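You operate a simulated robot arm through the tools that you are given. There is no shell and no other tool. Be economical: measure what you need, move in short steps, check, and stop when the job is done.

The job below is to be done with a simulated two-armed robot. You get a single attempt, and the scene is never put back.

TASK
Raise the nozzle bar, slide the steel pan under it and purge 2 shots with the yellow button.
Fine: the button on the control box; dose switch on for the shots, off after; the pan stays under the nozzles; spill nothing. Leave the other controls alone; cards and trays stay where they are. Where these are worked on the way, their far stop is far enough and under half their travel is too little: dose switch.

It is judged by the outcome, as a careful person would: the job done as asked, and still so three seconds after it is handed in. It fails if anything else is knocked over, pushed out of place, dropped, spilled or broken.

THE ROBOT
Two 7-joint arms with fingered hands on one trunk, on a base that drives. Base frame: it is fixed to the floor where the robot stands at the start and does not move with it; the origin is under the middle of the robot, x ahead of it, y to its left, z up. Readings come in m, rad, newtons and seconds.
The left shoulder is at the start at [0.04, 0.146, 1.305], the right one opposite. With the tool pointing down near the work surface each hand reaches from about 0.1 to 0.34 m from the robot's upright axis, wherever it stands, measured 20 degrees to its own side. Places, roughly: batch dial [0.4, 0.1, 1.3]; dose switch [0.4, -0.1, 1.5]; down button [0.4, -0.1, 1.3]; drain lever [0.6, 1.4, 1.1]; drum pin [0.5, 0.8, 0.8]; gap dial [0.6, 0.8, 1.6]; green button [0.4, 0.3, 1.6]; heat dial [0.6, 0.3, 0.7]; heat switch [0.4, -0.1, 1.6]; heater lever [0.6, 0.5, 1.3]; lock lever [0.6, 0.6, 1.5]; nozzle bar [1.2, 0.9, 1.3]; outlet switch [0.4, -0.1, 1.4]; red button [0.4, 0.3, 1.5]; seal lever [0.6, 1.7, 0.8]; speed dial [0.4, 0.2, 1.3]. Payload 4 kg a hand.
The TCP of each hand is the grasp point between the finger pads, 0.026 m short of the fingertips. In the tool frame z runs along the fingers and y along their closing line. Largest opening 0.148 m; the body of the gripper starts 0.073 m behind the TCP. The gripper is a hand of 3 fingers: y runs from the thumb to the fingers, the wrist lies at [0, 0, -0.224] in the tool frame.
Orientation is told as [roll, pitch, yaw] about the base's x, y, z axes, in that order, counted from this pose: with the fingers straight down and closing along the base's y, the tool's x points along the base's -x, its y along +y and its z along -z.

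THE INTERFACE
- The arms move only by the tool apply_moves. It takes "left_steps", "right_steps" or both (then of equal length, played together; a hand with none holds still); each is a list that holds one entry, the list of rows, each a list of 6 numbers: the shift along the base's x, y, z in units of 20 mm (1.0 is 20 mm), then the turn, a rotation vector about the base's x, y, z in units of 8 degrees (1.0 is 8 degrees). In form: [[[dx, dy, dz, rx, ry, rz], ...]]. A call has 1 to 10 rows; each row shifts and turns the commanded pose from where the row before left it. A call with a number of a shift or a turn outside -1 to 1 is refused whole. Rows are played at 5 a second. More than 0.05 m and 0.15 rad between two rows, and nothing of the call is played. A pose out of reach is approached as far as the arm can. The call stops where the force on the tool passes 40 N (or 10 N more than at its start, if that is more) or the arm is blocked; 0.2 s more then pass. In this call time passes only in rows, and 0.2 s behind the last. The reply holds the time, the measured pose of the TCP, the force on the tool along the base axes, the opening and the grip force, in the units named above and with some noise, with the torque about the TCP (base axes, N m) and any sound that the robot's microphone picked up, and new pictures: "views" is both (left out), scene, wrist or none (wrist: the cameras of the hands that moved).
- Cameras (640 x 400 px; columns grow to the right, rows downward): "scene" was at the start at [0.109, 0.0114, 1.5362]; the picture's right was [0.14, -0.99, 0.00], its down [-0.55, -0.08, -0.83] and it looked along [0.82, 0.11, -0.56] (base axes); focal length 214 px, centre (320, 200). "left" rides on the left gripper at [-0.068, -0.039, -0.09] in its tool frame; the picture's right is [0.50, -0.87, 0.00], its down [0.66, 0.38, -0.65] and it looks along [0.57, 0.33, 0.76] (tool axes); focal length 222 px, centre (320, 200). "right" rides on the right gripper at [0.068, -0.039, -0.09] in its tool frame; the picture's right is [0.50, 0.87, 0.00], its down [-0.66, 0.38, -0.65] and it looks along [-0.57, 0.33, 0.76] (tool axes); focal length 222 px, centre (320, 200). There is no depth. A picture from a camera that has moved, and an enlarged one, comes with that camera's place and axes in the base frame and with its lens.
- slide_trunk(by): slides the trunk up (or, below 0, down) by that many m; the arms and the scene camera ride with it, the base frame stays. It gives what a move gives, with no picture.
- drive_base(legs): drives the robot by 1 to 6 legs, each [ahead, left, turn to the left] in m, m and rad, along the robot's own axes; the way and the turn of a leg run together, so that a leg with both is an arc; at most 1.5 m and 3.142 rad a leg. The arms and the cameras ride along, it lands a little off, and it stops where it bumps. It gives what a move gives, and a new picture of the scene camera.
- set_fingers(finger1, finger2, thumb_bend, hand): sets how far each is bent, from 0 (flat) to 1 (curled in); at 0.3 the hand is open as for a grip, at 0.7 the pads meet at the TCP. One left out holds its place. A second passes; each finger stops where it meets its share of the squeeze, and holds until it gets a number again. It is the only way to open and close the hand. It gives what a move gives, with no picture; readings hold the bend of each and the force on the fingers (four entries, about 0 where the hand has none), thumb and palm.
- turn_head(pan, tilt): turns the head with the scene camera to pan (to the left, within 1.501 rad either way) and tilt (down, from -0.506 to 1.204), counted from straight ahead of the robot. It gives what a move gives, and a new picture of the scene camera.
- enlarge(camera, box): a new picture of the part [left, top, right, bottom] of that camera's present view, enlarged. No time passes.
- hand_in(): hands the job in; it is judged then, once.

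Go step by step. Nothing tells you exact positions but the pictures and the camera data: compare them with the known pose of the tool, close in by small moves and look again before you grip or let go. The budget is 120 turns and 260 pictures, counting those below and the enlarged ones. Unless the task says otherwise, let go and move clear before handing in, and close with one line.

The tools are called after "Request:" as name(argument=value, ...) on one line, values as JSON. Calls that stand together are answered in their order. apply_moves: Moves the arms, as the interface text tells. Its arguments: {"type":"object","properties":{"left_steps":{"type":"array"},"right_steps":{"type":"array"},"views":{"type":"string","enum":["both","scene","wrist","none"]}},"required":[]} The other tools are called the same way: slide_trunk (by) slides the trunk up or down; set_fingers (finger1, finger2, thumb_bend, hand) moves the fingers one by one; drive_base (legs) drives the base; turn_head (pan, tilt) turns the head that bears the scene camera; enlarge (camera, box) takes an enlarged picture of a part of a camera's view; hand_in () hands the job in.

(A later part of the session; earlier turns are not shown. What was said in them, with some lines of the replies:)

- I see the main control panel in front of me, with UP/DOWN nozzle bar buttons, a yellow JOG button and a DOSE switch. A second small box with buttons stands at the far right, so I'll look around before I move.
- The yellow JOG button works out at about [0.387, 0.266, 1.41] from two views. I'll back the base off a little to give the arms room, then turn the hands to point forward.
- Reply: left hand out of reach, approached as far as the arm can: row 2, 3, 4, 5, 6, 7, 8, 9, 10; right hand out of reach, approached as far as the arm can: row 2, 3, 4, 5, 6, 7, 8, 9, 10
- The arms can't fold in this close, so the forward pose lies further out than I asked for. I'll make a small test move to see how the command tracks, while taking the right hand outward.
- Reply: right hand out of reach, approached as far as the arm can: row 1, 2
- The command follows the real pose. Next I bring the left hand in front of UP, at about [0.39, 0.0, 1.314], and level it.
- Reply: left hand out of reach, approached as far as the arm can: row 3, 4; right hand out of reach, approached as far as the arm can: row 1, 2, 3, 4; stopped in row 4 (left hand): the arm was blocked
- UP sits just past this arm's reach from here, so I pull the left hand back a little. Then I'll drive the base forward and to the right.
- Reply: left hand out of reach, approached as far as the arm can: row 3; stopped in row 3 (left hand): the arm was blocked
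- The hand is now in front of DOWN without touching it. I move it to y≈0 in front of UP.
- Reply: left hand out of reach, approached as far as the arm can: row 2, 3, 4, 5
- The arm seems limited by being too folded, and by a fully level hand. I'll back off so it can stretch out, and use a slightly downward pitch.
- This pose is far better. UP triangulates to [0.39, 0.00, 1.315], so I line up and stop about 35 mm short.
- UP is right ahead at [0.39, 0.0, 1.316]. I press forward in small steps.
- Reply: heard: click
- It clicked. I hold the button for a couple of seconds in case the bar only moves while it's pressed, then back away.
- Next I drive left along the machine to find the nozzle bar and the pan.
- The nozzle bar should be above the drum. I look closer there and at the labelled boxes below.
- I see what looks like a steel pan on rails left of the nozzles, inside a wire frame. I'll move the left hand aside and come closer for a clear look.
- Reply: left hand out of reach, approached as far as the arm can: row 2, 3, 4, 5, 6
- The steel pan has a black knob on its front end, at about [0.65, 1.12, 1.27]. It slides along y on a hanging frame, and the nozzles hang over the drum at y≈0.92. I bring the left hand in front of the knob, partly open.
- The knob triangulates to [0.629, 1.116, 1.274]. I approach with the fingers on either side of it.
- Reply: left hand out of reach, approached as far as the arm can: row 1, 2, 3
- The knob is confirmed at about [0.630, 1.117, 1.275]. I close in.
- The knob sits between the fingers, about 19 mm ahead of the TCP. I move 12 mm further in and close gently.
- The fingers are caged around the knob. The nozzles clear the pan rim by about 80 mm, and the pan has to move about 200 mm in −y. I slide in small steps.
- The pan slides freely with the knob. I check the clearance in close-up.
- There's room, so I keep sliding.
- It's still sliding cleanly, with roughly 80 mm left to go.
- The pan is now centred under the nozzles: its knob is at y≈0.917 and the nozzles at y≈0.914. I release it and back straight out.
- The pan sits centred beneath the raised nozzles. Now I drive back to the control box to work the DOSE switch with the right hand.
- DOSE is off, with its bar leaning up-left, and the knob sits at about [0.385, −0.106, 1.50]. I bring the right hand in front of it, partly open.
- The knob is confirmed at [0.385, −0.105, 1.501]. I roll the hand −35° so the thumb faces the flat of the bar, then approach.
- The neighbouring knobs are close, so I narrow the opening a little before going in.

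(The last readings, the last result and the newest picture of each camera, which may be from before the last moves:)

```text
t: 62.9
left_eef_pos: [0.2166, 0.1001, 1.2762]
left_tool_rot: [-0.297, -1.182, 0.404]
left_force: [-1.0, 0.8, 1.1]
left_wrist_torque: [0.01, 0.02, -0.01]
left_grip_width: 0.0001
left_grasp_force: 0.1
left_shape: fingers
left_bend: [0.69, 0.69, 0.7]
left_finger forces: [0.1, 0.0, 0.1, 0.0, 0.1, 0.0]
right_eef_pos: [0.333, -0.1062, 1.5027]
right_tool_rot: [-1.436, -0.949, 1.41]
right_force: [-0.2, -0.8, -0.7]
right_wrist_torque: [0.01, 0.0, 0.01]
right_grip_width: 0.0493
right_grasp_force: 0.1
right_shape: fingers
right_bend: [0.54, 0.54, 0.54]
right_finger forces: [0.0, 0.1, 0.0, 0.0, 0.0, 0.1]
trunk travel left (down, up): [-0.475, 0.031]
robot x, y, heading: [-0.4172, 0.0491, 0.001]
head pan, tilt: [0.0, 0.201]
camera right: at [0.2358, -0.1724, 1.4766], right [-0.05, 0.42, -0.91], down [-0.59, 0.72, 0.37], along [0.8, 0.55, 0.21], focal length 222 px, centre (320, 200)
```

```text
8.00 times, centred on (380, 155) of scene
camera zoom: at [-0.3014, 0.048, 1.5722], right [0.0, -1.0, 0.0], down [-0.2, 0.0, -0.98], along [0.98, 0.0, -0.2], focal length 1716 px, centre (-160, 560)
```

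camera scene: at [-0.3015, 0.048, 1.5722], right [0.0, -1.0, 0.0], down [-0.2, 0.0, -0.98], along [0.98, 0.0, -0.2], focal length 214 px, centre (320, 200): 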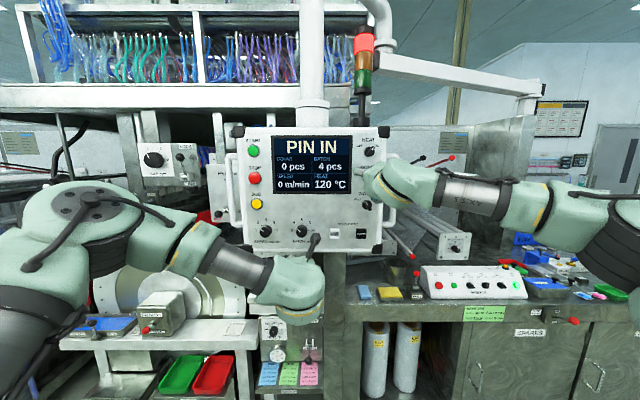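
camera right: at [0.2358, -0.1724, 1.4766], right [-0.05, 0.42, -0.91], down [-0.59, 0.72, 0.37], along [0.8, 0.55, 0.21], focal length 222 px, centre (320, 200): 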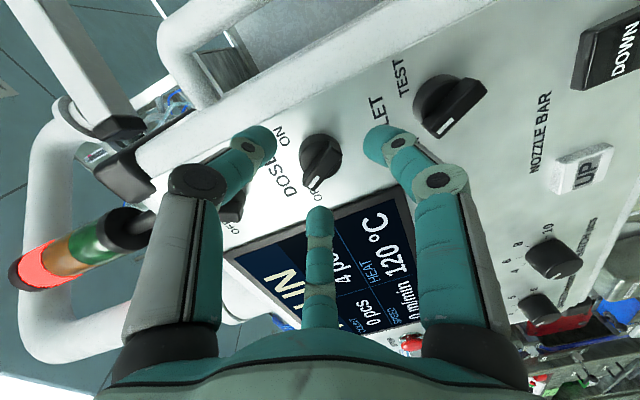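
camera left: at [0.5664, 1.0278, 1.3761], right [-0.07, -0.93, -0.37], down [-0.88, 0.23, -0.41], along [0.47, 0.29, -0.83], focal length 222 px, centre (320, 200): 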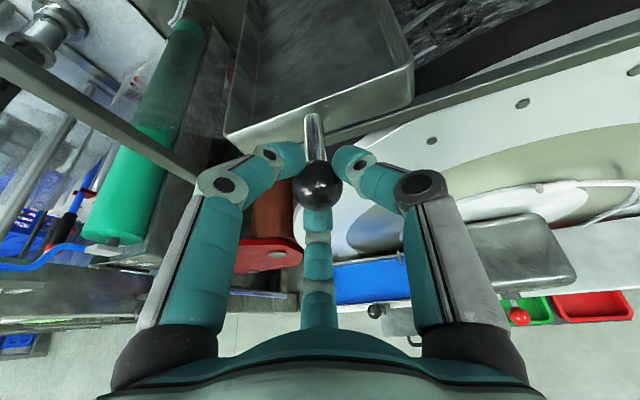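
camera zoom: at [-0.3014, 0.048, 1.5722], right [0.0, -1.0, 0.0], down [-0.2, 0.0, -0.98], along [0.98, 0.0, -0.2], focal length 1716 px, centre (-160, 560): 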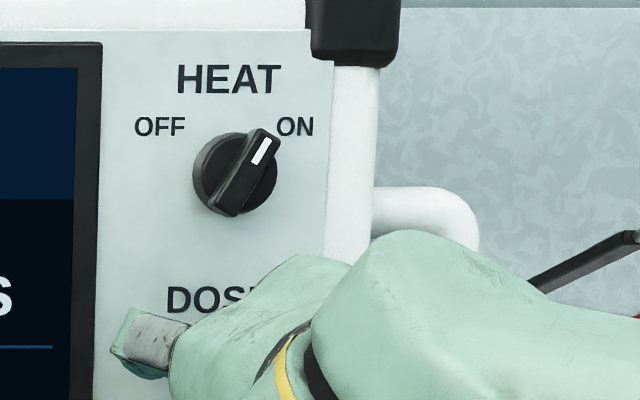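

Alignment looks right. I go the last 22 mm and close on the knob.

Request:
apply_moves(right_steps=[[[0.6, 0.1, 0, 0, 0, 0], [0.5, 0, 0, 0, 0, 0]]], views="none")

Request:
set_fingers(hand="right", finger1=0.68, finger2=0.68, thumb_bend=0.68)

Request:
enlarge(camera="right", box=[160, 60, 480, 260])

```text
t: 63.5
left_eef_pos: [0.217, 0.1008, 1.2765]
left_tool_rot: [-0.299, -1.183, 0.404]
left_force: [0.0, 0.9, 0.6]
left_wrist_torque: [-0.03, 0.01, 0.01]
left_grip_width: 0.0003
left_grasp_force: 0.0
left_shape: fingers
left_bend: [0.69, 0.69, 0.7]
left_finger forces: [0.0, 0.0, 0.0, 0.0, 0.0, 0.0]
right_eef_pos: [0.3544, -0.104, 1.5024]
right_tool_rot: [-1.434, -0.95, 1.409]
right_force: [0.5, -0.1, 0.0]
right_wrist_torque: [0.0, -0.02, -0.04]
right_grip_width: 0.0495
right_grasp_force: 0.0
right_shape: fingers
right_bend: [0.54, 0.54, 0.54]
right_finger forces: [0.0, 0.0, 0.0, 0.0, 0.1, 0.1]
trunk travel left (down, up): [-0.475, 0.031]
robot x, y, heading: [-0.4161, 0.0469, -0.003]
head pan, tilt: [0.0, 0.201]
```

```text
t: 64.5
left_eef_pos: [0.2163, 0.0993, 1.2777]
left_tool_rot: [-0.298, -1.184, 0.405]
left_force: [0.7, -0.3, -0.4]
left_wrist_torque: [0.0, 0.01, -0.02]
left_grip_width: 0.0003
left_grasp_force: 0.0
left_shape: fingers
left_bend: [0.69, 0.69, 0.7]
left_finger forces: [0.0, 0.0, 0.0, 0.1, 0.0, 0.0]
right_eef_pos: [0.3538, -0.1036, 1.5032]
right_tool_rot: [-1.437, -0.95, 1.411]
right_force: [0.8, -0.4, -0.2]
right_wrist_torque: [0.02, 0.04, 0.0]
right_grip_width: 0.0224
right_grasp_force: 7.8
right_shape: fingers
right_bend: [0.61, 0.62, 0.65]
right_finger forces: [6.0, 4.5, 0.0, 0.0, 5.6, 0.0]
trunk travel left (down, up): [-0.475, 0.031]
robot x, y, heading: [-0.4166, 0.0492, -0.0]
head pan, tilt: [0.0, 0.201]
```

```text
2.00 times, centred on (320, 160) of right
camera zoom: at [0.2572, -0.1713, 1.4766], right [-0.05, 0.42, -0.91], down [-0.59, 0.72, 0.37], along [0.8, 0.55, 0.21], focal length 444 px, centre (320, 280)
```

zoom: 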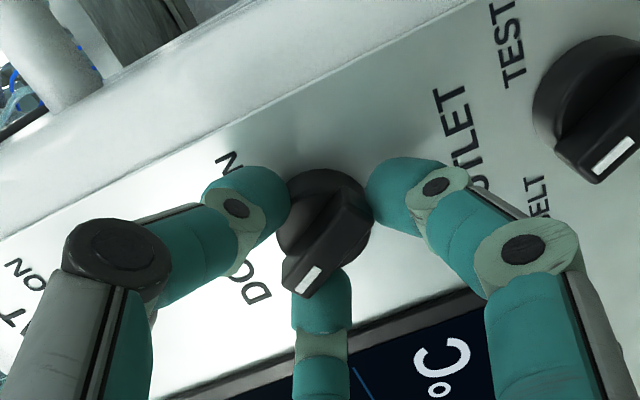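

I have a firm three-point grip on the DOSE knob. I twist clockwise toward ON.

Request:
apply_moves(right_steps=[[[0, 0, 0, 1, 0, 0], [0, 0, 0, 1, 0, 0], [0, 0, 0, 1, 0, 0], [0, 0, 0, 1, 0, 0], [0, 0, 0, 1, 0, 0], [0, 0, 0, 1, 0, 0]]], views="none")

Request:
enlarge(camera="right", box=[160, 60, 480, 260])

```text
t: 65.9
left_eef_pos: [0.216, 0.0988, 1.275]
left_tool_rot: [-0.295, -1.186, 0.404]
left_force: [-0.1, 0.9, 0.1]
left_wrist_torque: [-0.01, -0.03, -0.03]
left_grip_width: 0.0002
left_grasp_force: 0.0
left_shape: fingers
left_bend: [0.69, 0.69, 0.7]
left_finger forces: [0.1, 0.1, 0.0, 0.0, 0.0, 0.0]
right_eef_pos: [0.3539, -0.1047, 1.5022]
right_tool_rot: [1.192, -1.324, -1.177]
right_force: [-0.7, -2.4, -2.9]
right_wrist_torque: [0.0, 0.01, -0.1]
right_grip_width: 0.0224
right_grasp_force: 8.4
right_shape: fingers
right_bend: [0.61, 0.63, 0.65]
right_finger forces: [5.1, 3.8, 0.1, 0.0, 7.7, 0.0]
trunk travel left (down, up): [-0.475, 0.031]
robot x, y, heading: [-0.4149, 0.0452, -0.003]
head pan, tilt: [0.0, 0.201]
```

```text
2.00 times, centred on (320, 160) of right
camera zoom: at [0.2572, -0.1313, 1.4358], right [-0.05, 0.96, -0.29], down [-0.59, 0.21, 0.78], along [0.81, 0.21, 0.56], focal length 444 px, centre (320, 280)
```

zoom: 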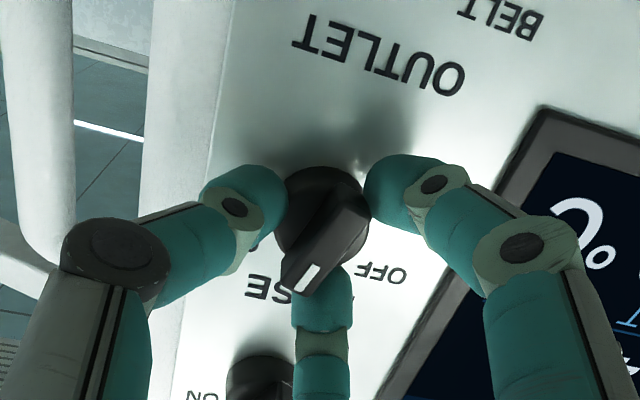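

The knob turns with the hand and I haven't met the stop yet. I continue.

Request:
apply_moves(right_steps=[[[0, 0, 0, 1, 0, 0], [0, 0, 0, 1, 0, 0], [0, 0, 0, 0.7, 0, 0]]], views="none")

Request:
enlarge(camera="right", box=[160, 60, 480, 260])

```text
t: 66.7
left_eef_pos: [0.2159, 0.0963, 1.2762]
left_tool_rot: [-0.297, -1.184, 0.404]
left_force: [0.5, 0.4, -0.1]
left_wrist_torque: [0.02, 0.01, 0.01]
left_grip_width: 0.0003
left_grasp_force: 0.0
left_shape: fingers
left_bend: [0.69, 0.69, 0.7]
left_finger forces: [0.0, 0.2, 0.0, 0.0, 0.0, 0.0]
right_eef_pos: [0.3539, -0.1066, 1.5038]
right_tool_rot: [1.443, -0.963, -1.409]
right_force: [0.9, -3.7, 0.3]
right_wrist_torque: [-0.12, 0.05, -0.11]
right_grip_width: 0.021
right_grasp_force: 8.3
right_shape: fingers
right_bend: [0.62, 0.64, 0.64]
right_finger forces: [4.2, 3.9, 0.0, 0.0, 9.0, 0.1]
trunk travel left (down, up): [-0.475, 0.031]
robot x, y, heading: [-0.4176, 0.0474, 0.004]
head pan, tilt: [0.0, 0.201]
```

```text
2.00 times, centred on (320, 160) of right
camera zoom: at [0.2571, -0.1059, 1.4318], right [-0.05, 1.0, 0.08], down [-0.59, -0.09, 0.8], along [0.8, -0.01, 0.59], focal length 444 px, centre (320, 280)
```

zoom: 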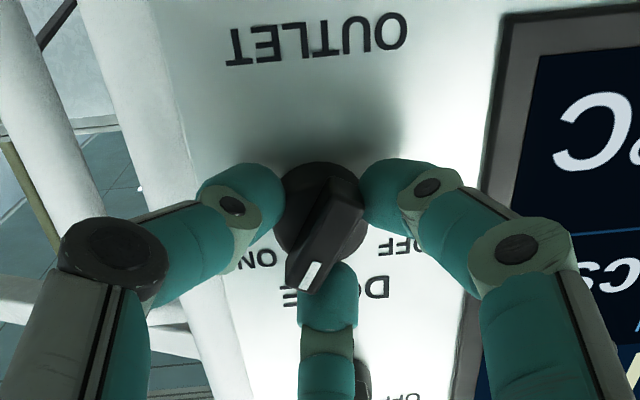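

The torque is rising and the pointer looks to be at ON. I open, back off a little and compare it with the HEAT switch, which is on.

Request:
set_fingers(hand="right", finger1=0.53, finger2=0.53, thumb_bend=0.53)

Request:
apply_moves(right_steps=[[[-0.7, 0, 0, 0, 0, 0], [-0.7, 0, 0, 0, 0, 0], [-0.7, 0, 0, 0, 0, 0], [-1, 0, 0, 0, 0, 0], [-1, 0, 0, 0, 0, 0]]], views="wrist")

Request:
enlarge(camera="right", box=[220, 60, 460, 210])

Request:
enlarge(camera="scene", box=[340, 130, 420, 180])

```text
t: 67.7
left_eef_pos: [0.217, 0.0995, 1.2765]
left_tool_rot: [-0.301, -1.184, 0.405]
left_force: [-0.1, 0.1, 0.2]
left_wrist_torque: [0.0, 0.01, 0.02]
left_grip_width: 0.0001
left_grasp_force: 0.1
left_shape: fingers
left_bend: [0.69, 0.69, 0.7]
left_finger forces: [0.0, 0.0, 0.0, 0.0, 0.0, 0.0]
right_eef_pos: [0.3526, -0.1037, 1.5025]
right_tool_rot: [1.442, -0.964, -1.406]
right_force: [-0.8, -0.1, 0.5]
right_wrist_torque: [0.0, 0.0, -0.01]
right_grip_width: 0.0518
right_grasp_force: 0.1
right_shape: fingers
right_bend: [0.53, 0.53, 0.53]
right_finger forces: [0.0, 0.0, 0.0, 0.1, 0.0, 0.0]
trunk travel left (down, up): [-0.475, 0.031]
robot x, y, heading: [-0.4164, 0.0479, 0.0]
head pan, tilt: [0.0, 0.201]
```

```text
t: 68.9
left_eef_pos: [0.2154, 0.0985, 1.2773]
left_tool_rot: [-0.299, -1.185, 0.407]
left_force: [-0.3, -0.3, 0.1]
left_wrist_torque: [0.01, 0.04, 0.02]
left_grip_width: 0.0003
left_grasp_force: 0.1
left_shape: fingers
left_bend: [0.69, 0.69, 0.7]
left_finger forces: [0.1, 0.0, 0.0, 0.1, 0.0, 0.0]
right_eef_pos: [0.274, -0.1114, 1.5153]
right_tool_rot: [1.427, -0.965, -1.394]
right_force: [0.1, 0.0, 0.9]
right_wrist_torque: [-0.01, 0.0, 0.02]
right_grip_width: 0.0518
right_grasp_force: 0.2
right_shape: fingers
right_bend: [0.53, 0.53, 0.53]
right_finger forces: [0.1, 0.1, 0.0, 0.0, 0.1, 0.0]
right hand out of reach, approached as far as the arm can: row 4, 5
trunk travel left (down, up): [-0.475, 0.031]
robot x, y, heading: [-0.4204, 0.0502, -0.0]
head pan, tilt: [0.0, 0.201]
camera right: at [0.1774, -0.111, 1.445], right [-0.05, 1.0, 0.08], down [-0.59, -0.09, 0.81], along [0.81, 0.0, 0.59], focal length 222 px, centre (320, 200)
```

right: 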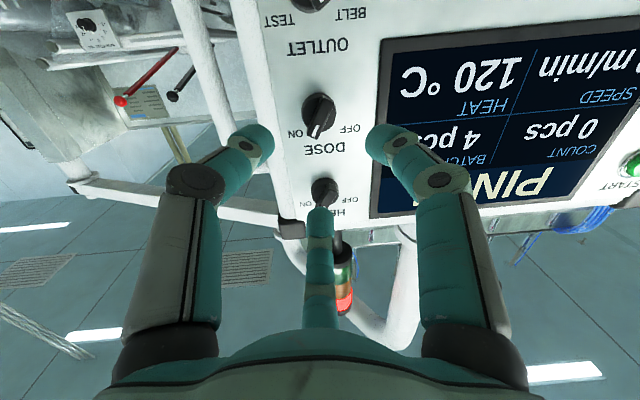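

```text
2.67 times, centred on (340, 135) of right
camera zoom: at [0.1774, -0.111, 1.445], right [-0.05, 1.0, 0.08], down [-0.59, -0.09, 0.81], along [0.81, 0.0, 0.59], focal length 592 px, centre (267, 373)
```

zoom: 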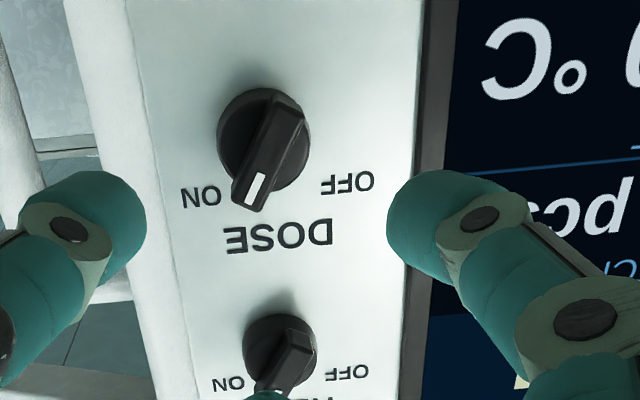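

```text
8.00 times, centred on (380, 155) of scene
camera zoom: at [-0.3035, 0.0474, 1.5724], right [0.0, -1.0, 0.0], down [-0.2, 0.0, -0.98], along [0.98, 0.0, -0.2], focal length 1716 px, centre (-160, 560)
```

zoom: 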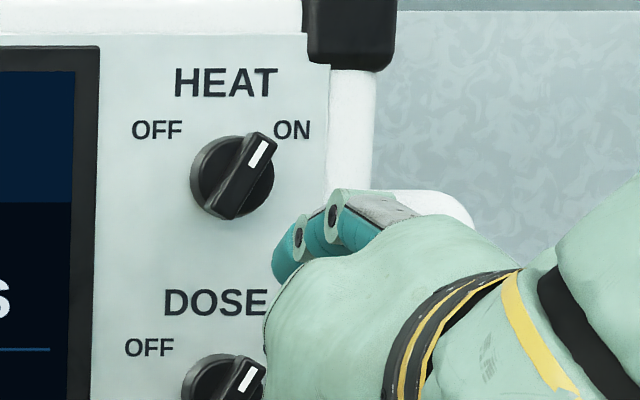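

DOSE is at ON, parallel with the HEAT pointer. Next I bring the left hand in front of the yellow JOG button at about [0.387, 0.258, 1.42].

Request:
apply_moves(left_steps=[[[0, 0.9, 0.8, 0, 0, 0], [0, 0.9, 0.8, 0, 0, 0], [0, 0.9, 0.8, 0, 0, 0], [0.3, 0.9, 0.8, 0, 0, 0], [0.5, 0.9, 0.8, 0, 0, 0], [0.5, 0.9, 0.8, 0, 0, 0], [0.6, 0.9, 0.8, 0, 0, 0], [0.6, 0.9, 0.8, 0, 0, 0], [0.6, 0.7, 0.6, 0, 0, 0], [0.6, 0, 0.6, 0, 0, 0]]], views="both")

```text
t: 71.1
left_eef_pos: [0.2896, 0.2573, 1.4279]
left_tool_rot: [-0.296, -1.183, 0.401]
left_force: [0.5, 0.2, 0.1]
left_wrist_torque: [0.02, -0.02, 0.04]
left_grip_width: 0.0001
left_grasp_force: 0.2
left_shape: fingers
left_bend: [0.69, 0.69, 0.7]
left_finger forces: [0.1, 0.1, 0.1, 0.0, 0.0, 0.0]
right_eef_pos: [0.2752, -0.111, 1.5149]
right_tool_rot: [1.428, -0.967, -1.392]
right_force: [-0.2, -1.5, -0.4]
right_wrist_torque: [-0.01, 0.0, -0.04]
right_grip_width: 0.0517
right_grasp_force: 0.0
right_shape: fingers
right_bend: [0.53, 0.53, 0.53]
right_finger forces: [0.0, 0.0, 0.0, 0.0, 0.1, 0.0]
trunk travel left (down, up): [-0.475, 0.031]
robot x, y, heading: [-0.4199, 0.0513, 0.001]
head pan, tilt: [0.0, 0.201]
camera scene: at [-0.3017, 0.0472, 1.5722], right [0.0, -1.0, 0.0], down [-0.2, 0.0, -0.98], along [0.98, 0.0, -0.2], focal length 214 px, centre (320, 200)
camera left: at [0.2339, 0.2201, 1.5277], right [-0.06, -0.93, -0.37], down [-0.88, 0.22, -0.41], along [0.47, 0.3, -0.83], focal length 222 px, centre (320, 200)
```

scene: 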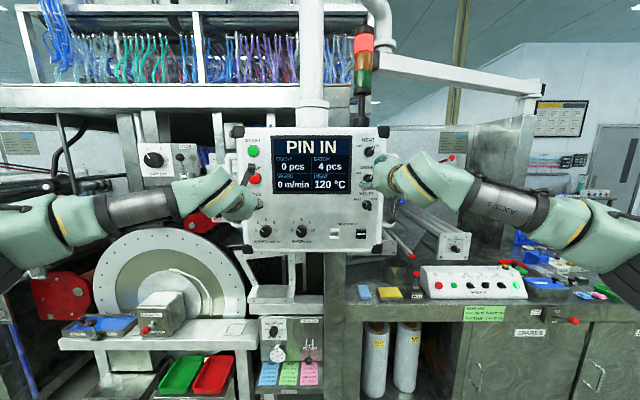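
left: 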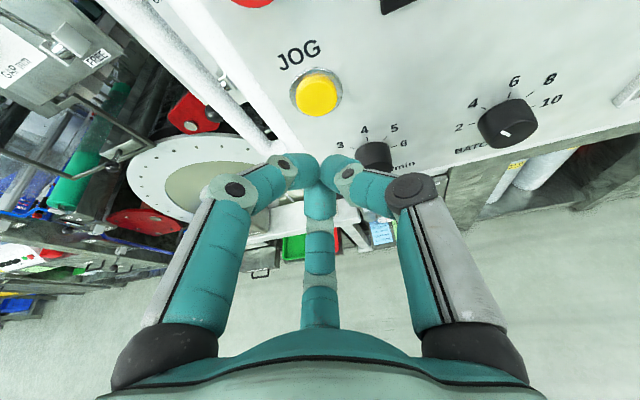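

The button is confirmed at [0.385, 0.256, 1.42]. I make the first press.

Request:
apply_moves(left_steps=[[[0.8, -0.1, 0, 0, 0, 0], [0.8, 0, 0, 0, 0, 0], [0.6, 0, 0, 0, 0, 0], [0.4, 0, 0, 0, 0, 0], [0.3, 0, 0, 0, 0, 0]]], views="both")

```text
t: 72.3
left_eef_pos: [0.3491, 0.2539, 1.4294]
left_tool_rot: [-0.298, -1.183, 0.404]
left_force: [0.4, 0.0, 0.3]
left_wrist_torque: [0.02, -0.03, -0.02]
left_grip_width: 0.0001
left_grasp_force: 0.0
left_shape: fingers
left_bend: [0.69, 0.69, 0.7]
left_finger forces: [0.0, 0.0, 0.0, 0.1, 0.0, 0.0]
right_eef_pos: [0.2767, -0.1108, 1.5143]
right_tool_rot: [1.427, -0.966, -1.39]
right_force: [0.8, 0.5, -0.2]
right_wrist_torque: [0.02, -0.01, -0.02]
right_grip_width: 0.052
right_grasp_force: 0.0
right_shape: fingers
right_bend: [0.53, 0.53, 0.53]
right_finger forces: [0.0, 0.0, 0.0, 0.1, 0.0, 0.0]
trunk travel left (down, up): [-0.475, 0.031]
robot x, y, heading: [-0.4189, 0.0501, -0.005]
head pan, tilt: [0.0, 0.201]
camera scene: at [-0.3018, 0.0475, 1.5722], right [0.0, -1.0, 0.0], down [-0.2, 0.0, -0.98], along [0.98, 0.0, -0.2], focal length 214 px, centre (320, 200)
camera left: at [0.2918, 0.2174, 1.5284], right [-0.06, -0.93, -0.37], down [-0.88, 0.22, -0.41], along [0.47, 0.3, -0.83], focal length 222 px, centre (320, 200)
```

scene: 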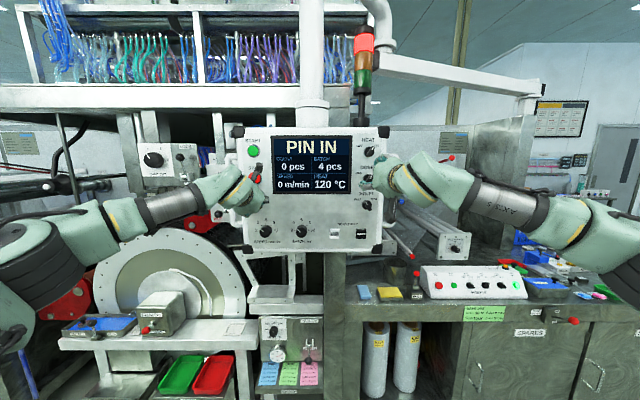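
left: 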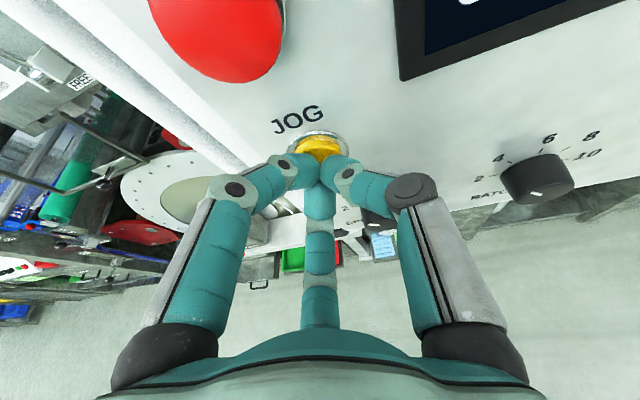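

I'm just touching now. I push in finer steps.

Request:
apply_moves(left_steps=[[[0.2, 0, 0, 0, 0, 0], [0.2, 0, 0, 0, 0, 0], [0.2, 0, 0, 0, 0, 0]]], views="none")

```text
t: 73.1
left_eef_pos: [0.3584, 0.2545, 1.429]
left_tool_rot: [-0.298, -1.185, 0.406]
left_force: [-7.2, -0.7, -1.6]
left_wrist_torque: [0.01, 0.07, -0.01]
left_grip_width: 0.0
left_grasp_force: 4.8
left_shape: fingers
left_bend: [0.7, 0.69, 0.7]
left_finger forces: [3.9, 0.1, 0.0, 0.0, 6.0, 0.0]
right_eef_pos: [0.2737, -0.1107, 1.5172]
right_tool_rot: [1.429, -0.965, -1.395]
right_force: [-0.2, 0.2, -0.5]
right_wrist_torque: [-0.01, 0.0, -0.04]
right_grip_width: 0.0519
right_grasp_force: 0.0
right_shape: fingers
right_bend: [0.53, 0.53, 0.53]
right_finger forces: [0.1, 0.1, 0.0, 0.0, 0.0, 0.0]
trunk travel left (down, up): [-0.475, 0.031]
robot x, y, heading: [-0.4152, 0.046, 0.0]
head pan, tilt: [0.0, 0.201]
heard: click
```

It clicked. I back out and read the display.

Request:
apply_moves(left_steps=[[[-0.5, 0, 0, 0, 0, 0], [-0.7, 0, 0, 0, 0, 0]]], views="none")

Request:
enlarge(camera="scene", box=[220, 120, 412, 240])

```text
t: 73.7
left_eef_pos: [0.3343, 0.2551, 1.4291]
left_tool_rot: [-0.3, -1.185, 0.404]
left_force: [-1.0, 0.0, -0.2]
left_wrist_torque: [0.0, 0.03, 0.01]
left_grip_width: 0.0002
left_grasp_force: 0.0
left_shape: fingers
left_bend: [0.7, 0.69, 0.7]
left_finger forces: [0.1, 0.0, 0.0, 0.0, 0.0, 0.1]
right_eef_pos: [0.2745, -0.1115, 1.5154]
right_tool_rot: [1.426, -0.964, -1.393]
right_force: [0.3, 1.0, -0.4]
right_wrist_torque: [0.0, -0.02, 0.0]
right_grip_width: 0.0519
right_grasp_force: 0.2
right_shape: fingers
right_bend: [0.53, 0.53, 0.53]
right_finger forces: [0.0, 0.0, 0.1, 0.0, 0.1, 0.1]
trunk travel left (down, up): [-0.475, 0.031]
robot x, y, heading: [-0.418, 0.0511, -0.0]
head pan, tilt: [0.0, 0.201]
```

```text
3.33 times, centred on (316, 180) of scene
camera zoom: at [-0.3033, 0.0482, 1.5724], right [0.0, -1.0, 0.0], down [-0.2, 0.0, -0.98], along [0.98, 0.0, -0.2], focal length 715 px, centre (333, 267)
```

zoom: 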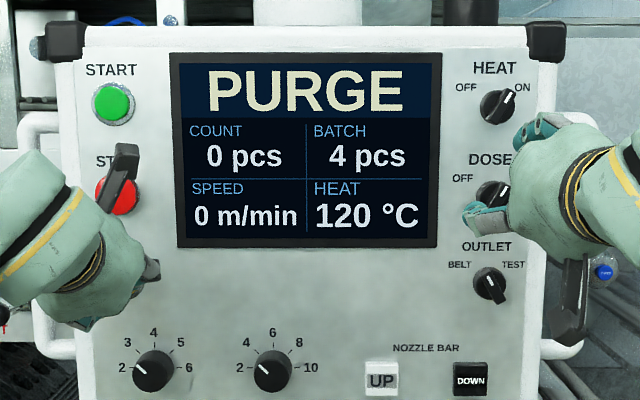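

The display says PURGE, so the first shot is running. I wait for it to finish before pressing again.

Request:
apply_moves(left_steps=[[[0, 0, 0, 0, 0, 0], [0, 0, 0, 0, 0, 0], [0, 0, 0, 0, 0, 0], [0, 0, 0, 0, 0, 0], [0, 0, 0, 0, 0, 0], [0, 0, 0, 0, 0, 0], [0, 0, 0, 0, 0, 0], [0, 0, 0, 0, 0, 0], [0, 0, 0, 0, 0, 0], [0, 0, 0, 0, 0, 0]]], views="none")

Request:
enlarge(camera="scene", box=[220, 120, 412, 240])

```text
t: 75.9
left_eef_pos: [0.3355, 0.2553, 1.4278]
left_tool_rot: [-0.298, -1.184, 0.405]
left_force: [0.7, -0.2, 0.4]
left_wrist_torque: [-0.03, 0.01, 0.01]
left_grip_width: 0.0
left_grasp_force: 0.1
left_shape: fingers
left_bend: [0.7, 0.69, 0.7]
left_finger forces: [0.1, 0.0, 0.0, 0.0, 0.1, 0.0]
right_eef_pos: [0.2758, -0.1113, 1.5146]
right_tool_rot: [1.426, -0.965, -1.391]
right_force: [0.4, 0.0, 1.0]
right_wrist_torque: [0.01, -0.01, -0.03]
right_grip_width: 0.0515
right_grasp_force: 0.1
right_shape: fingers
right_bend: [0.53, 0.53, 0.53]
right_finger forces: [0.0, 0.0, 0.1, 0.0, 0.1, 0.0]
trunk travel left (down, up): [-0.475, 0.031]
robot x, y, heading: [-0.4173, 0.0482, -0.002]
head pan, tilt: [0.0, 0.201]
```

```text
3.33 times, centred on (316, 180) of scene
camera zoom: at [-0.3022, 0.0478, 1.5723], right [0.0, -1.0, 0.0], down [-0.2, 0.0, -0.98], along [0.98, 0.0, -0.2], focal length 715 px, centre (333, 267)
```

zoom: 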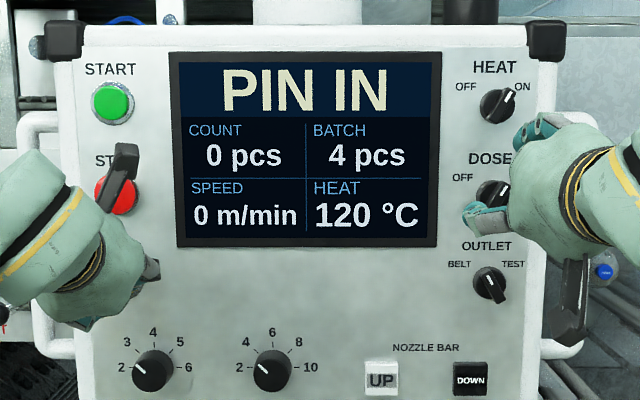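

The display is back to PIN IN, so the first shot is finished. I press a second time and back out.

Request:
apply_moves(left_steps=[[[0.5, 0, 0, 0, 0, 0], [0.3, 0, 0, 0, 0, 0], [0.2, 0, 0, 0, 0, 0], [0.2, 0, 0, 0, 0, 0]]], views="none")

```text
t: 76.9
left_eef_pos: [0.3569, 0.2548, 1.4273]
left_tool_rot: [-0.298, -1.185, 0.405]
left_force: [-8.6, 0.0, -3.6]
left_wrist_torque: [0.01, 0.13, -0.04]
left_grip_width: 0.0001
left_grasp_force: 5.8
left_shape: fingers
left_bend: [0.7, 0.69, 0.7]
left_finger forces: [4.0, 0.1, 0.1, 0.1, 7.0, 0.1]
right_eef_pos: [0.274, -0.1102, 1.5162]
right_tool_rot: [1.429, -0.965, -1.395]
right_force: [-0.4, 0.1, 0.2]
right_wrist_torque: [-0.01, 0.04, 0.0]
right_grip_width: 0.0519
right_grasp_force: 0.1
right_shape: fingers
right_bend: [0.53, 0.53, 0.53]
right_finger forces: [0.0, 0.0, 0.1, 0.1, 0.0, 0.0]
trunk travel left (down, up): [-0.475, 0.031]
robot x, y, heading: [-0.4187, 0.0463, -0.002]
head pan, tilt: [0.0, 0.201]
heard: click
```

It clicked again. I back off and check the display.

Request:
apply_moves(left_steps=[[[-0.7, 0, 0, 0, 0, 0], [-1, 0, 0, 0, 0, 0]]], views="none")

Request:
enlarge(camera="scene", box=[220, 120, 412, 240])

Request:
apply_moves(left_steps=[[[-1, 0, 0, 0, 0, 0], [-1, 0, 0, 0, 0, 0], [0, 0, 0, 0, 0, 0], [0, 0, 0, 0, 0, 0], [0, 0, 0, 0, 0, 0], [0, 0, 0, 0, 0, 0], [0, 0, 0, 0, 0, 0], [0, 0, 0, 0, 0, 0], [0, 0, 0, 0, 0, 0], [0, 0, 0, 0, 0, 0]]], views="scene")

```text
t: 77.5
left_eef_pos: [0.3247, 0.2563, 1.4291]
left_tool_rot: [-0.301, -1.186, 0.408]
left_force: [0.0, -0.2, 0.3]
left_wrist_torque: [0.03, -0.02, -0.05]
left_grip_width: 0.0
left_grasp_force: 0.2
left_shape: fingers
left_bend: [0.7, 0.69, 0.7]
left_finger forces: [0.0, 0.0, 0.1, 0.0, 0.0, 0.0]
right_eef_pos: [0.2751, -0.111, 1.5151]
right_tool_rot: [1.427, -0.966, -1.393]
right_force: [0.4, -0.5, 0.5]
right_wrist_torque: [0.03, 0.0, -0.01]
right_grip_width: 0.0519
right_grasp_force: 0.0
right_shape: fingers
right_bend: [0.53, 0.53, 0.53]
right_finger forces: [0.1, 0.1, 0.0, 0.0, 0.0, 0.0]
trunk travel left (down, up): [-0.475, 0.031]
robot x, y, heading: [-0.4184, 0.0458, -0.003]
head pan, tilt: [0.0, 0.201]
```

```text
3.33 times, centred on (316, 180) of scene
camera zoom: at [-0.3038, 0.0483, 1.5724], right [0.0, -1.0, 0.0], down [-0.2, 0.0, -0.98], along [0.98, 0.0, -0.2], focal length 715 px, centre (333, 267)
```

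zoom: 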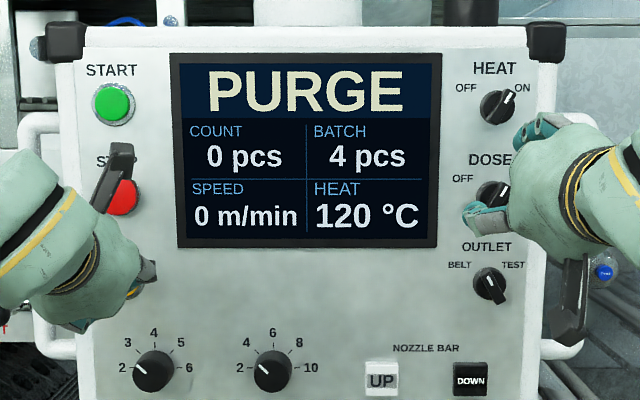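

```text
t: 79.7
left_eef_pos: [0.2858, 0.2557, 1.4278]
left_tool_rot: [-0.298, -1.182, 0.405]
left_force: [0.1, 0.5, 0.0]
left_wrist_torque: [-0.02, 0.0, -0.02]
left_grip_width: 0.0001
left_grasp_force: 0.1
left_shape: fingers
left_bend: [0.7, 0.69, 0.7]
left_finger forces: [0.0, 0.1, 0.1, 0.1, 0.0, 0.0]
right_eef_pos: [0.2763, -0.1097, 1.5148]
right_tool_rot: [1.425, -0.964, -1.39]
right_force: [-0.2, 0.0, -0.1]
right_wrist_torque: [0.0, -0.03, 0.01]
right_grip_width: 0.0514
right_grasp_force: 0.0
right_shape: fingers
right_bend: [0.53, 0.53, 0.53]
right_finger forces: [0.0, 0.0, 0.1, 0.1, 0.0, 0.0]
trunk travel left (down, up): [-0.475, 0.031]
robot x, y, heading: [-0.4177, 0.0497, 0.0]
head pan, tilt: [0.0, 0.201]
camera scene: at [-0.3021, 0.0477, 1.5722], right [0.0, -1.0, 0.0], down [-0.2, 0.0, -0.98], along [0.98, 0.0, -0.2], focal length 214 px, centre (320, 200)
```

scene: 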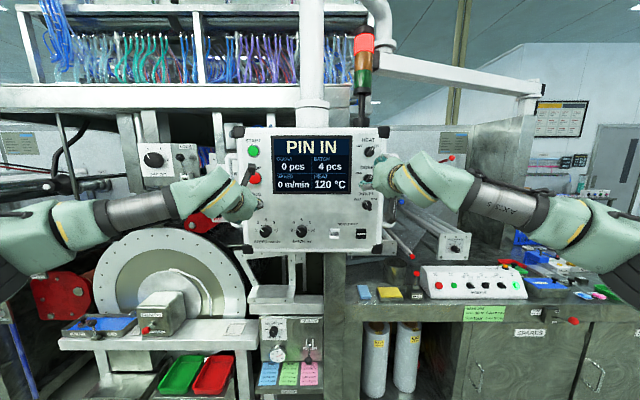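

Both shots are done and the display is back to PIN IN. Now I return the right hand to the DOSE knob to switch it off.

Request:
apply_moves(right_steps=[[[0.7, 0.1, -0.2, 0, 0, 0], [0.7, 0.1, -0.2, 0, 0, 0], [0.6, 0.1, -0.2, 0, 0, 0]]], views="wrist")

```text
t: 80.5
left_eef_pos: [0.2853, 0.2557, 1.4281]
left_tool_rot: [-0.298, -1.184, 0.405]
left_force: [-1.2, -0.3, 0.0]
left_wrist_torque: [0.02, -0.02, -0.01]
left_grip_width: 0.0
left_grasp_force: 0.1
left_shape: fingers
left_bend: [0.7, 0.69, 0.7]
left_finger forces: [0.0, 0.1, 0.1, 0.0, 0.1, 0.1]
right_eef_pos: [0.318, -0.1061, 1.5044]
right_tool_rot: [1.432, -0.965, -1.4]
right_force: [0.3, 0.7, 0.3]
right_wrist_torque: [0.0, -0.02, 0.01]
right_grip_width: 0.0517
right_grasp_force: 0.0
right_shape: fingers
right_bend: [0.53, 0.53, 0.53]
right_finger forces: [0.1, 0.0, 0.1, 0.0, 0.0, 0.1]
trunk travel left (down, up): [-0.475, 0.031]
robot x, y, heading: [-0.4158, 0.0479, -0.002]
head pan, tilt: [0.0, 0.201]
camera right: at [0.2204, -0.1048, 1.433], right [-0.05, 1.0, 0.08], down [-0.59, -0.09, 0.8], along [0.81, 0.0, 0.59], focal length 222 px, centre (320, 200)
```

right: 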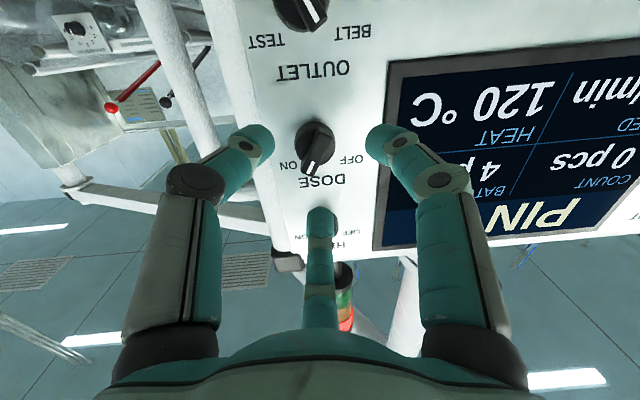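

The knob is lined up. I go in along the same path I came out on and grip.

Request:
apply_moves(right_steps=[[[0.6, 0.1, -0.1, 0, 0, 0], [0.6, 0, 0, 0, 0, 0], [0.6, 0, 0, 0, 0, 0]]], views="none")

Request:
set_fingers(hand="right", finger1=0.68, finger2=0.68, thumb_bend=0.68)

Request:
apply_moves(right_steps=[[[0, 0, 0, -1, 0, 0], [0, 0, 0, -1, 0, 0], [0, 0, 0, -1, 0, 0], [0, 0, 0, -1, 0, 0], [0, 0, 0, -1, 0, 0], [0, 0, 0, -1, 0, 0]]], views="none")

Request:
enlarge(camera="right", box=[160, 60, 480, 260])

```text
t: 81.3
left_eef_pos: [0.2864, 0.2559, 1.4275]
left_tool_rot: [-0.298, -1.183, 0.406]
left_force: [-0.1, 0.2, -0.7]
left_wrist_torque: [-0.02, -0.01, -0.03]
left_grip_width: 0.0
left_grasp_force: 0.1
left_shape: fingers
left_bend: [0.7, 0.69, 0.7]
left_finger forces: [0.0, 0.0, 0.1, 0.1, 0.0, 0.0]
right_eef_pos: [0.3532, -0.1034, 1.5016]
right_tool_rot: [1.442, -0.964, -1.409]
right_force: [-0.3, 0.6, -0.3]
right_wrist_torque: [0.02, 0.02, 0.03]
right_grip_width: 0.0516
right_grasp_force: 0.1
right_shape: fingers
right_bend: [0.53, 0.53, 0.53]
right_finger forces: [0.0, 0.1, 0.0, 0.0, 0.0, 0.0]
trunk travel left (down, up): [-0.475, 0.031]
robot x, y, heading: [-0.4179, 0.0462, 0.0]
head pan, tilt: [0.0, 0.201]
```

```text
t: 82.3
left_eef_pos: [0.2863, 0.2551, 1.428]
left_tool_rot: [-0.298, -1.184, 0.402]
left_force: [-0.3, -0.2, -0.2]
left_wrist_torque: [0.01, 0.0, 0.0]
left_grip_width: 0.0003
left_grasp_force: 0.2
left_shape: fingers
left_bend: [0.7, 0.69, 0.7]
left_finger forces: [0.0, 0.1, 0.0, 0.1, 0.1, 0.1]
right_eef_pos: [0.3537, -0.103, 1.5001]
right_tool_rot: [1.439, -0.964, -1.41]
right_force: [-0.1, -1.9, -1.7]
right_wrist_torque: [-0.02, 0.03, -0.08]
right_grip_width: 0.0197
right_grasp_force: 7.8
right_shape: fingers
right_bend: [0.64, 0.62, 0.64]
right_finger forces: [3.2, 4.5, 0.0, 0.0, 7.6, 0.0]
trunk travel left (down, up): [-0.475, 0.031]
robot x, y, heading: [-0.4168, 0.0469, 0.0]
head pan, tilt: [0.0, 0.201]
```

```text
t: 83.7
left_eef_pos: [0.287, 0.2549, 1.4274]
left_tool_rot: [-0.297, -1.183, 0.402]
left_force: [-0.3, 1.0, 0.1]
left_wrist_torque: [0.01, 0.02, -0.04]
left_grip_width: 0.0001
left_grasp_force: 0.1
left_shape: fingers
left_bend: [0.7, 0.69, 0.7]
left_finger forces: [0.0, 0.0, 0.0, 0.1, 0.0, 0.1]
right_eef_pos: [0.3529, -0.103, 1.5]
right_tool_rot: [-1.206, -1.313, 1.197]
right_force: [1.1, -2.8, -1.1]
right_wrist_torque: [0.01, 0.09, -0.06]
right_grip_width: 0.0198
right_grasp_force: 8.1
right_shape: fingers
right_bend: [0.64, 0.63, 0.64]
right_finger forces: [4.2, 4.4, 0.0, 0.2, 7.3, 0.0]
trunk travel left (down, up): [-0.475, 0.031]
robot x, y, heading: [-0.4157, 0.047, -0.005]
head pan, tilt: [0.0, 0.201]
```

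```text
2.00 times, centred on (320, 160) of right
camera zoom: at [0.2569, -0.1558, 1.4522], right [-0.05, 0.72, -0.69], down [-0.59, 0.53, 0.6], along [0.8, 0.44, 0.4], focal length 444 px, centre (320, 280)
```

zoom: 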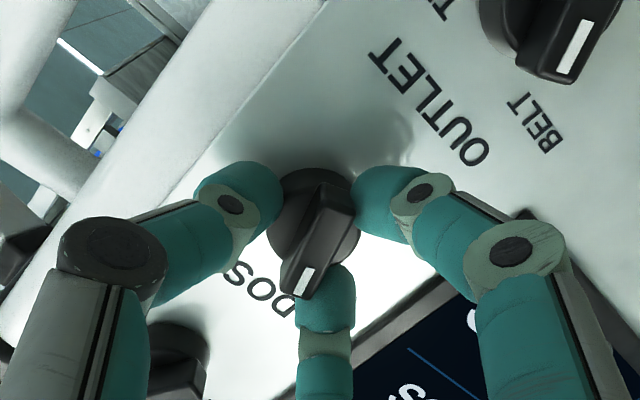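

The knob is following. I finish the turn to the OFF stop, adding a little extra for slip.

Request:
apply_moves(right_steps=[[[0, 0, 0, -1, 0, 0], [0, 0, 0, -1, 0, 0], [0, 0, 0, -1, 0, 0]]], views="none")

Request:
enlarge(camera="right", box=[160, 60, 480, 260])

```text
t: 84.5
left_eef_pos: [0.287, 0.2568, 1.4267]
left_tool_rot: [-0.297, -1.183, 0.403]
left_force: [1.0, -0.3, 0.5]
left_wrist_torque: [0.01, -0.01, 0.04]
left_grip_width: 0.0
left_grasp_force: 0.1
left_shape: fingers
left_bend: [0.7, 0.69, 0.7]
left_finger forces: [0.0, 0.1, 0.1, 0.0, 0.0, 0.0]
right_eef_pos: [0.352, -0.1025, 1.5013]
right_tool_rot: [-1.449, -0.904, 1.42]
right_force: [2.6, -3.3, -0.4]
right_wrist_torque: [0.09, 0.02, -0.06]
right_grip_width: 0.0213
right_grasp_force: 7.2
right_shape: fingers
right_bend: [0.64, 0.63, 0.64]
right_finger forces: [4.4, 3.4, 0.0, 0.0, 6.7, 0.1]
trunk travel left (down, up): [-0.475, 0.031]
robot x, y, heading: [-0.4154, 0.0454, 0.003]
head pan, tilt: [0.0, 0.201]
```

```text
2.00 times, centred on (320, 160) of right
camera zoom: at [0.2561, -0.1706, 1.4778], right [-0.05, 0.38, -0.92], down [-0.59, 0.73, 0.33], along [0.8, 0.56, 0.19], focal length 444 px, centre (320, 280)
```

zoom: 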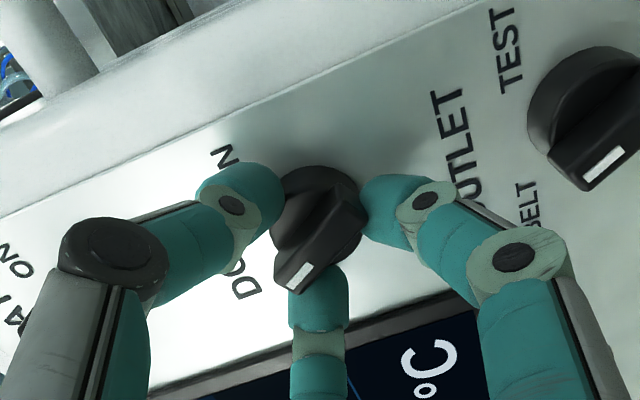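

The knob is at the stop and matches its initial OFF position. I release and retreat.

Request:
set_fingers(hand="right", finger1=0.53, finger2=0.53, thumb_bend=0.53)

Request:
apply_moves(right_steps=[[[-0.7, 0, 0, 0, 0, 0], [-0.7, 0, 0, 0, 0, 0], [-0.7, 0, 0, 0, 0, 0]]], views="none")

Request:
drive_base(legs=[[-0.15, 0, 0]])

Request:
enlarge(camera="right", box=[200, 60, 440, 210])

Request:
enlarge(camera="scene", box=[220, 120, 412, 240])

```text
t: 85.5
left_eef_pos: [0.2848, 0.2555, 1.4276]
left_tool_rot: [-0.301, -1.186, 0.407]
left_force: [0.6, 0.0, 0.6]
left_wrist_torque: [0.0, -0.01, 0.01]
left_grip_width: 0.0002
left_grasp_force: 0.1
left_shape: fingers
left_bend: [0.7, 0.69, 0.7]
left_finger forces: [0.0, 0.1, 0.0, 0.0, 0.1, 0.0]
right_eef_pos: [0.3511, -0.1008, 1.4996]
right_tool_rot: [-1.448, -0.909, 1.421]
right_force: [-0.2, 0.2, 0.1]
right_wrist_torque: [-0.03, 0.02, -0.03]
right_grip_width: 0.0518
right_grasp_force: 0.1
right_shape: fingers
right_bend: [0.53, 0.53, 0.53]
right_finger forces: [0.0, 0.0, 0.0, 0.0, 0.0, 0.1]
trunk travel left (down, up): [-0.475, 0.031]
robot x, y, heading: [-0.4133, 0.0493, 0.005]
head pan, tilt: [0.0, 0.201]
```

```text
t: 86.3
left_eef_pos: [0.2852, 0.2553, 1.4284]
left_tool_rot: [-0.297, -1.184, 0.407]
left_force: [0.4, -0.5, -0.2]
left_wrist_torque: [0.04, -0.04, 0.0]
left_grip_width: 0.0003
left_grasp_force: 0.0
left_shape: fingers
left_bend: [0.7, 0.69, 0.7]
left_finger forces: [0.0, 0.0, 0.0, 0.1, 0.0, 0.0]
right_eef_pos: [0.3085, -0.103, 1.4996]
right_tool_rot: [-1.449, -0.909, 1.42]
right_force: [0.7, -0.1, 0.2]
right_wrist_torque: [0.02, 0.02, -0.01]
right_grip_width: 0.052
right_grasp_force: 0.1
right_shape: fingers
right_bend: [0.53, 0.53, 0.53]
right_finger forces: [0.0, 0.0, 0.0, 0.1, 0.0, 0.1]
trunk travel left (down, up): [-0.475, 0.031]
robot x, y, heading: [-0.4209, 0.0447, -0.004]
head pan, tilt: [0.0, 0.201]
```

```text
t: 87.7
left_eef_pos: [0.1396, 0.2546, 1.4251]
left_tool_rot: [-0.295, -1.182, 0.4]
left_force: [0.6, -0.3, 0.9]
left_wrist_torque: [0.0, 0.01, -0.01]
left_grip_width: 0.0002
left_grasp_force: 0.1
left_shape: fingers
left_bend: [0.7, 0.69, 0.7]
left_finger forces: [0.0, 0.0, 0.0, 0.0, 0.0, 0.0]
right_eef_pos: [0.1639, -0.1032, 1.4962]
right_tool_rot: [-1.442, -0.906, 1.417]
right_force: [0.4, 0.4, 0.4]
right_wrist_torque: [0.04, -0.01, -0.01]
right_grip_width: 0.0519
right_grasp_force: 0.0
right_shape: fingers
right_bend: [0.53, 0.53, 0.53]
right_finger forces: [0.0, 0.0, 0.1, 0.0, 0.1, 0.1]
trunk travel left (down, up): [-0.475, 0.031]
robot x, y, heading: [-0.5656, 0.0498, 0.001]
head pan, tilt: [0.0, 0.201]
camera scene: at [-0.4484, 0.0477, 1.5719], right [0.0, -1.0, 0.0], down [-0.2, 0.0, -0.98], along [0.98, 0.0, -0.2], focal length 214 px, centre (320, 200)
```

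scene: 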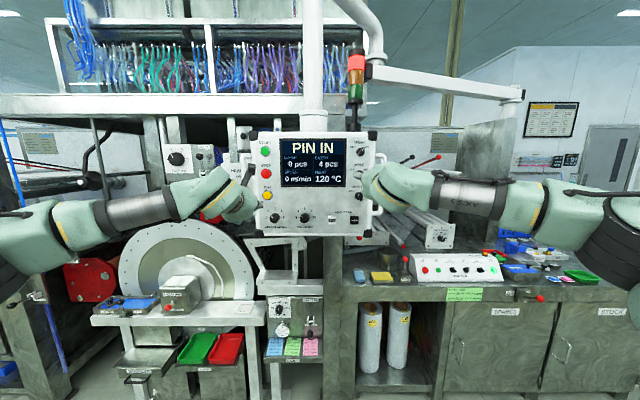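

```text
2.67 times, centred on (320, 135) of right
camera zoom: at [0.0666, -0.1704, 1.4741], right [-0.05, 0.38, -0.92], down [-0.59, 0.73, 0.34], along [0.81, 0.56, 0.19], focal length 592 px, centre (320, 373)
```

zoom: 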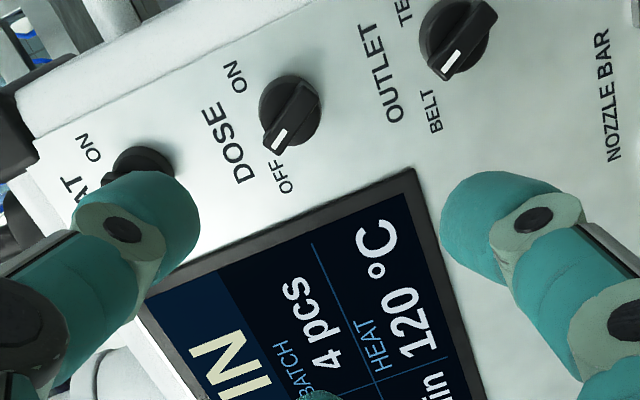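

```text
3.33 times, centred on (316, 180) of scene
camera zoom: at [-0.4484, 0.0477, 1.5719], right [0.0, -1.0, 0.0], down [-0.2, 0.0, -0.98], along [0.98, 0.0, -0.2], focal length 715 px, centre (333, 267)
```

zoom: 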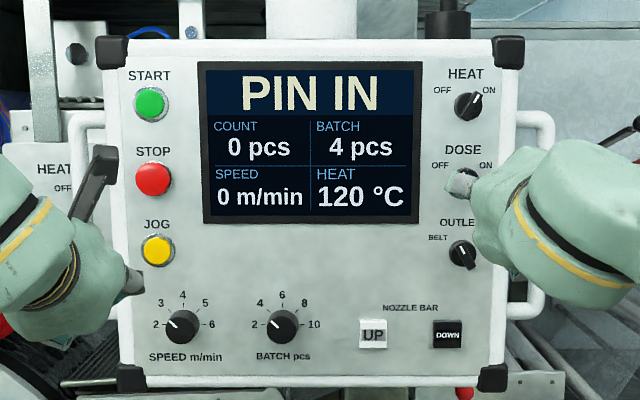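

DOSE is off and nothing else on the panel has changed. I take one last look at the pan and the nozzles.

Request:
drive_base(legs=[[0, 0.85, 0]])

Request:
enlarge(camera="scene", box=[240, 130, 400, 230])

```text
t: 92.3
left_eef_pos: [0.1328, 1.1189, 1.4284]
left_tool_rot: [-0.297, -1.182, 0.404]
left_force: [1.0, -0.3, -0.2]
left_wrist_torque: [0.02, 0.0, -0.01]
left_grip_width: 0.0
left_grasp_force: 0.0
left_shape: fingers
left_bend: [0.7, 0.69, 0.7]
left_finger forces: [0.0, 0.0, 0.0, 0.0, 0.0, 0.1]
right_eef_pos: [0.1576, 0.7603, 1.4989]
right_tool_rot: [-1.446, -0.91, 1.422]
right_force: [-0.1, -1.3, -0.4]
right_wrist_torque: [0.0, 0.02, 0.01]
right_grip_width: 0.0517
right_grasp_force: 0.1
right_shape: fingers
right_bend: [0.53, 0.53, 0.53]
right_finger forces: [0.0, 0.0, 0.0, 0.0, 0.0, 0.0]
trunk travel left (down, up): [-0.475, 0.031]
robot x, y, heading: [-0.568, 0.9092, 0.002]
head pan, tilt: [0.0, 0.201]
camera scene: at [-0.454, 0.909, 1.5723], right [0.0, -1.0, 0.0], down [-0.2, 0.0, -0.98], along [0.98, 0.0, -0.2], focal length 214 px, centre (320, 200)
```

scene: 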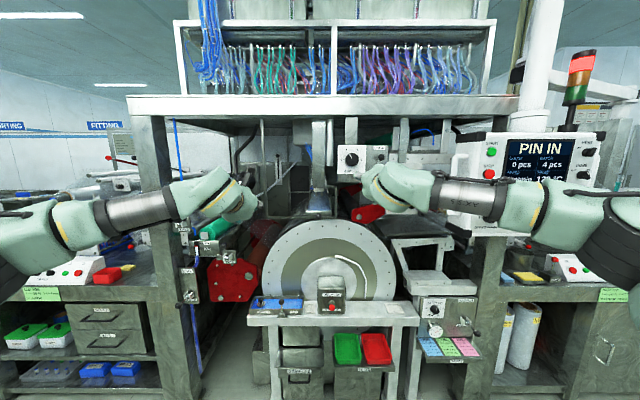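

```text
4.00 times, centred on (320, 180) of scene
camera zoom: at [-0.454, 0.909, 1.5723], right [0.0, -1.0, 0.0], down [-0.2, 0.0, -0.98], along [0.98, 0.0, -0.2], focal length 858 px, centre (320, 280)
```

zoom: 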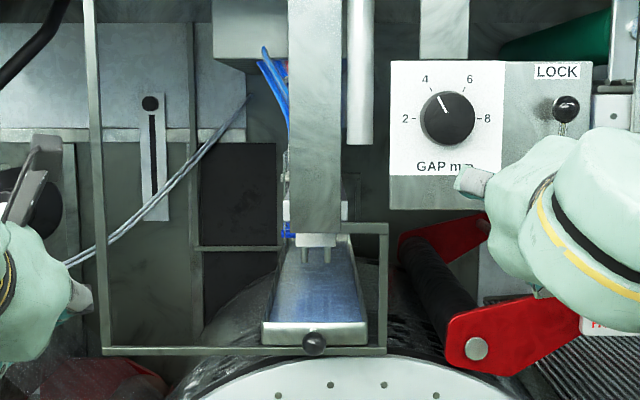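

The purged fluid is in the pan, which sits under the raised nozzles with no spill visible. Both hands are clear, so I hand in.

Request:
hand_in()

```text
The job is handed in.
```

The job is done and handed in: the nozzle bar is raised, the steel pan sits under the nozzles with the two purged shots in it and no spill visible, and the dose switch is back at OFF.
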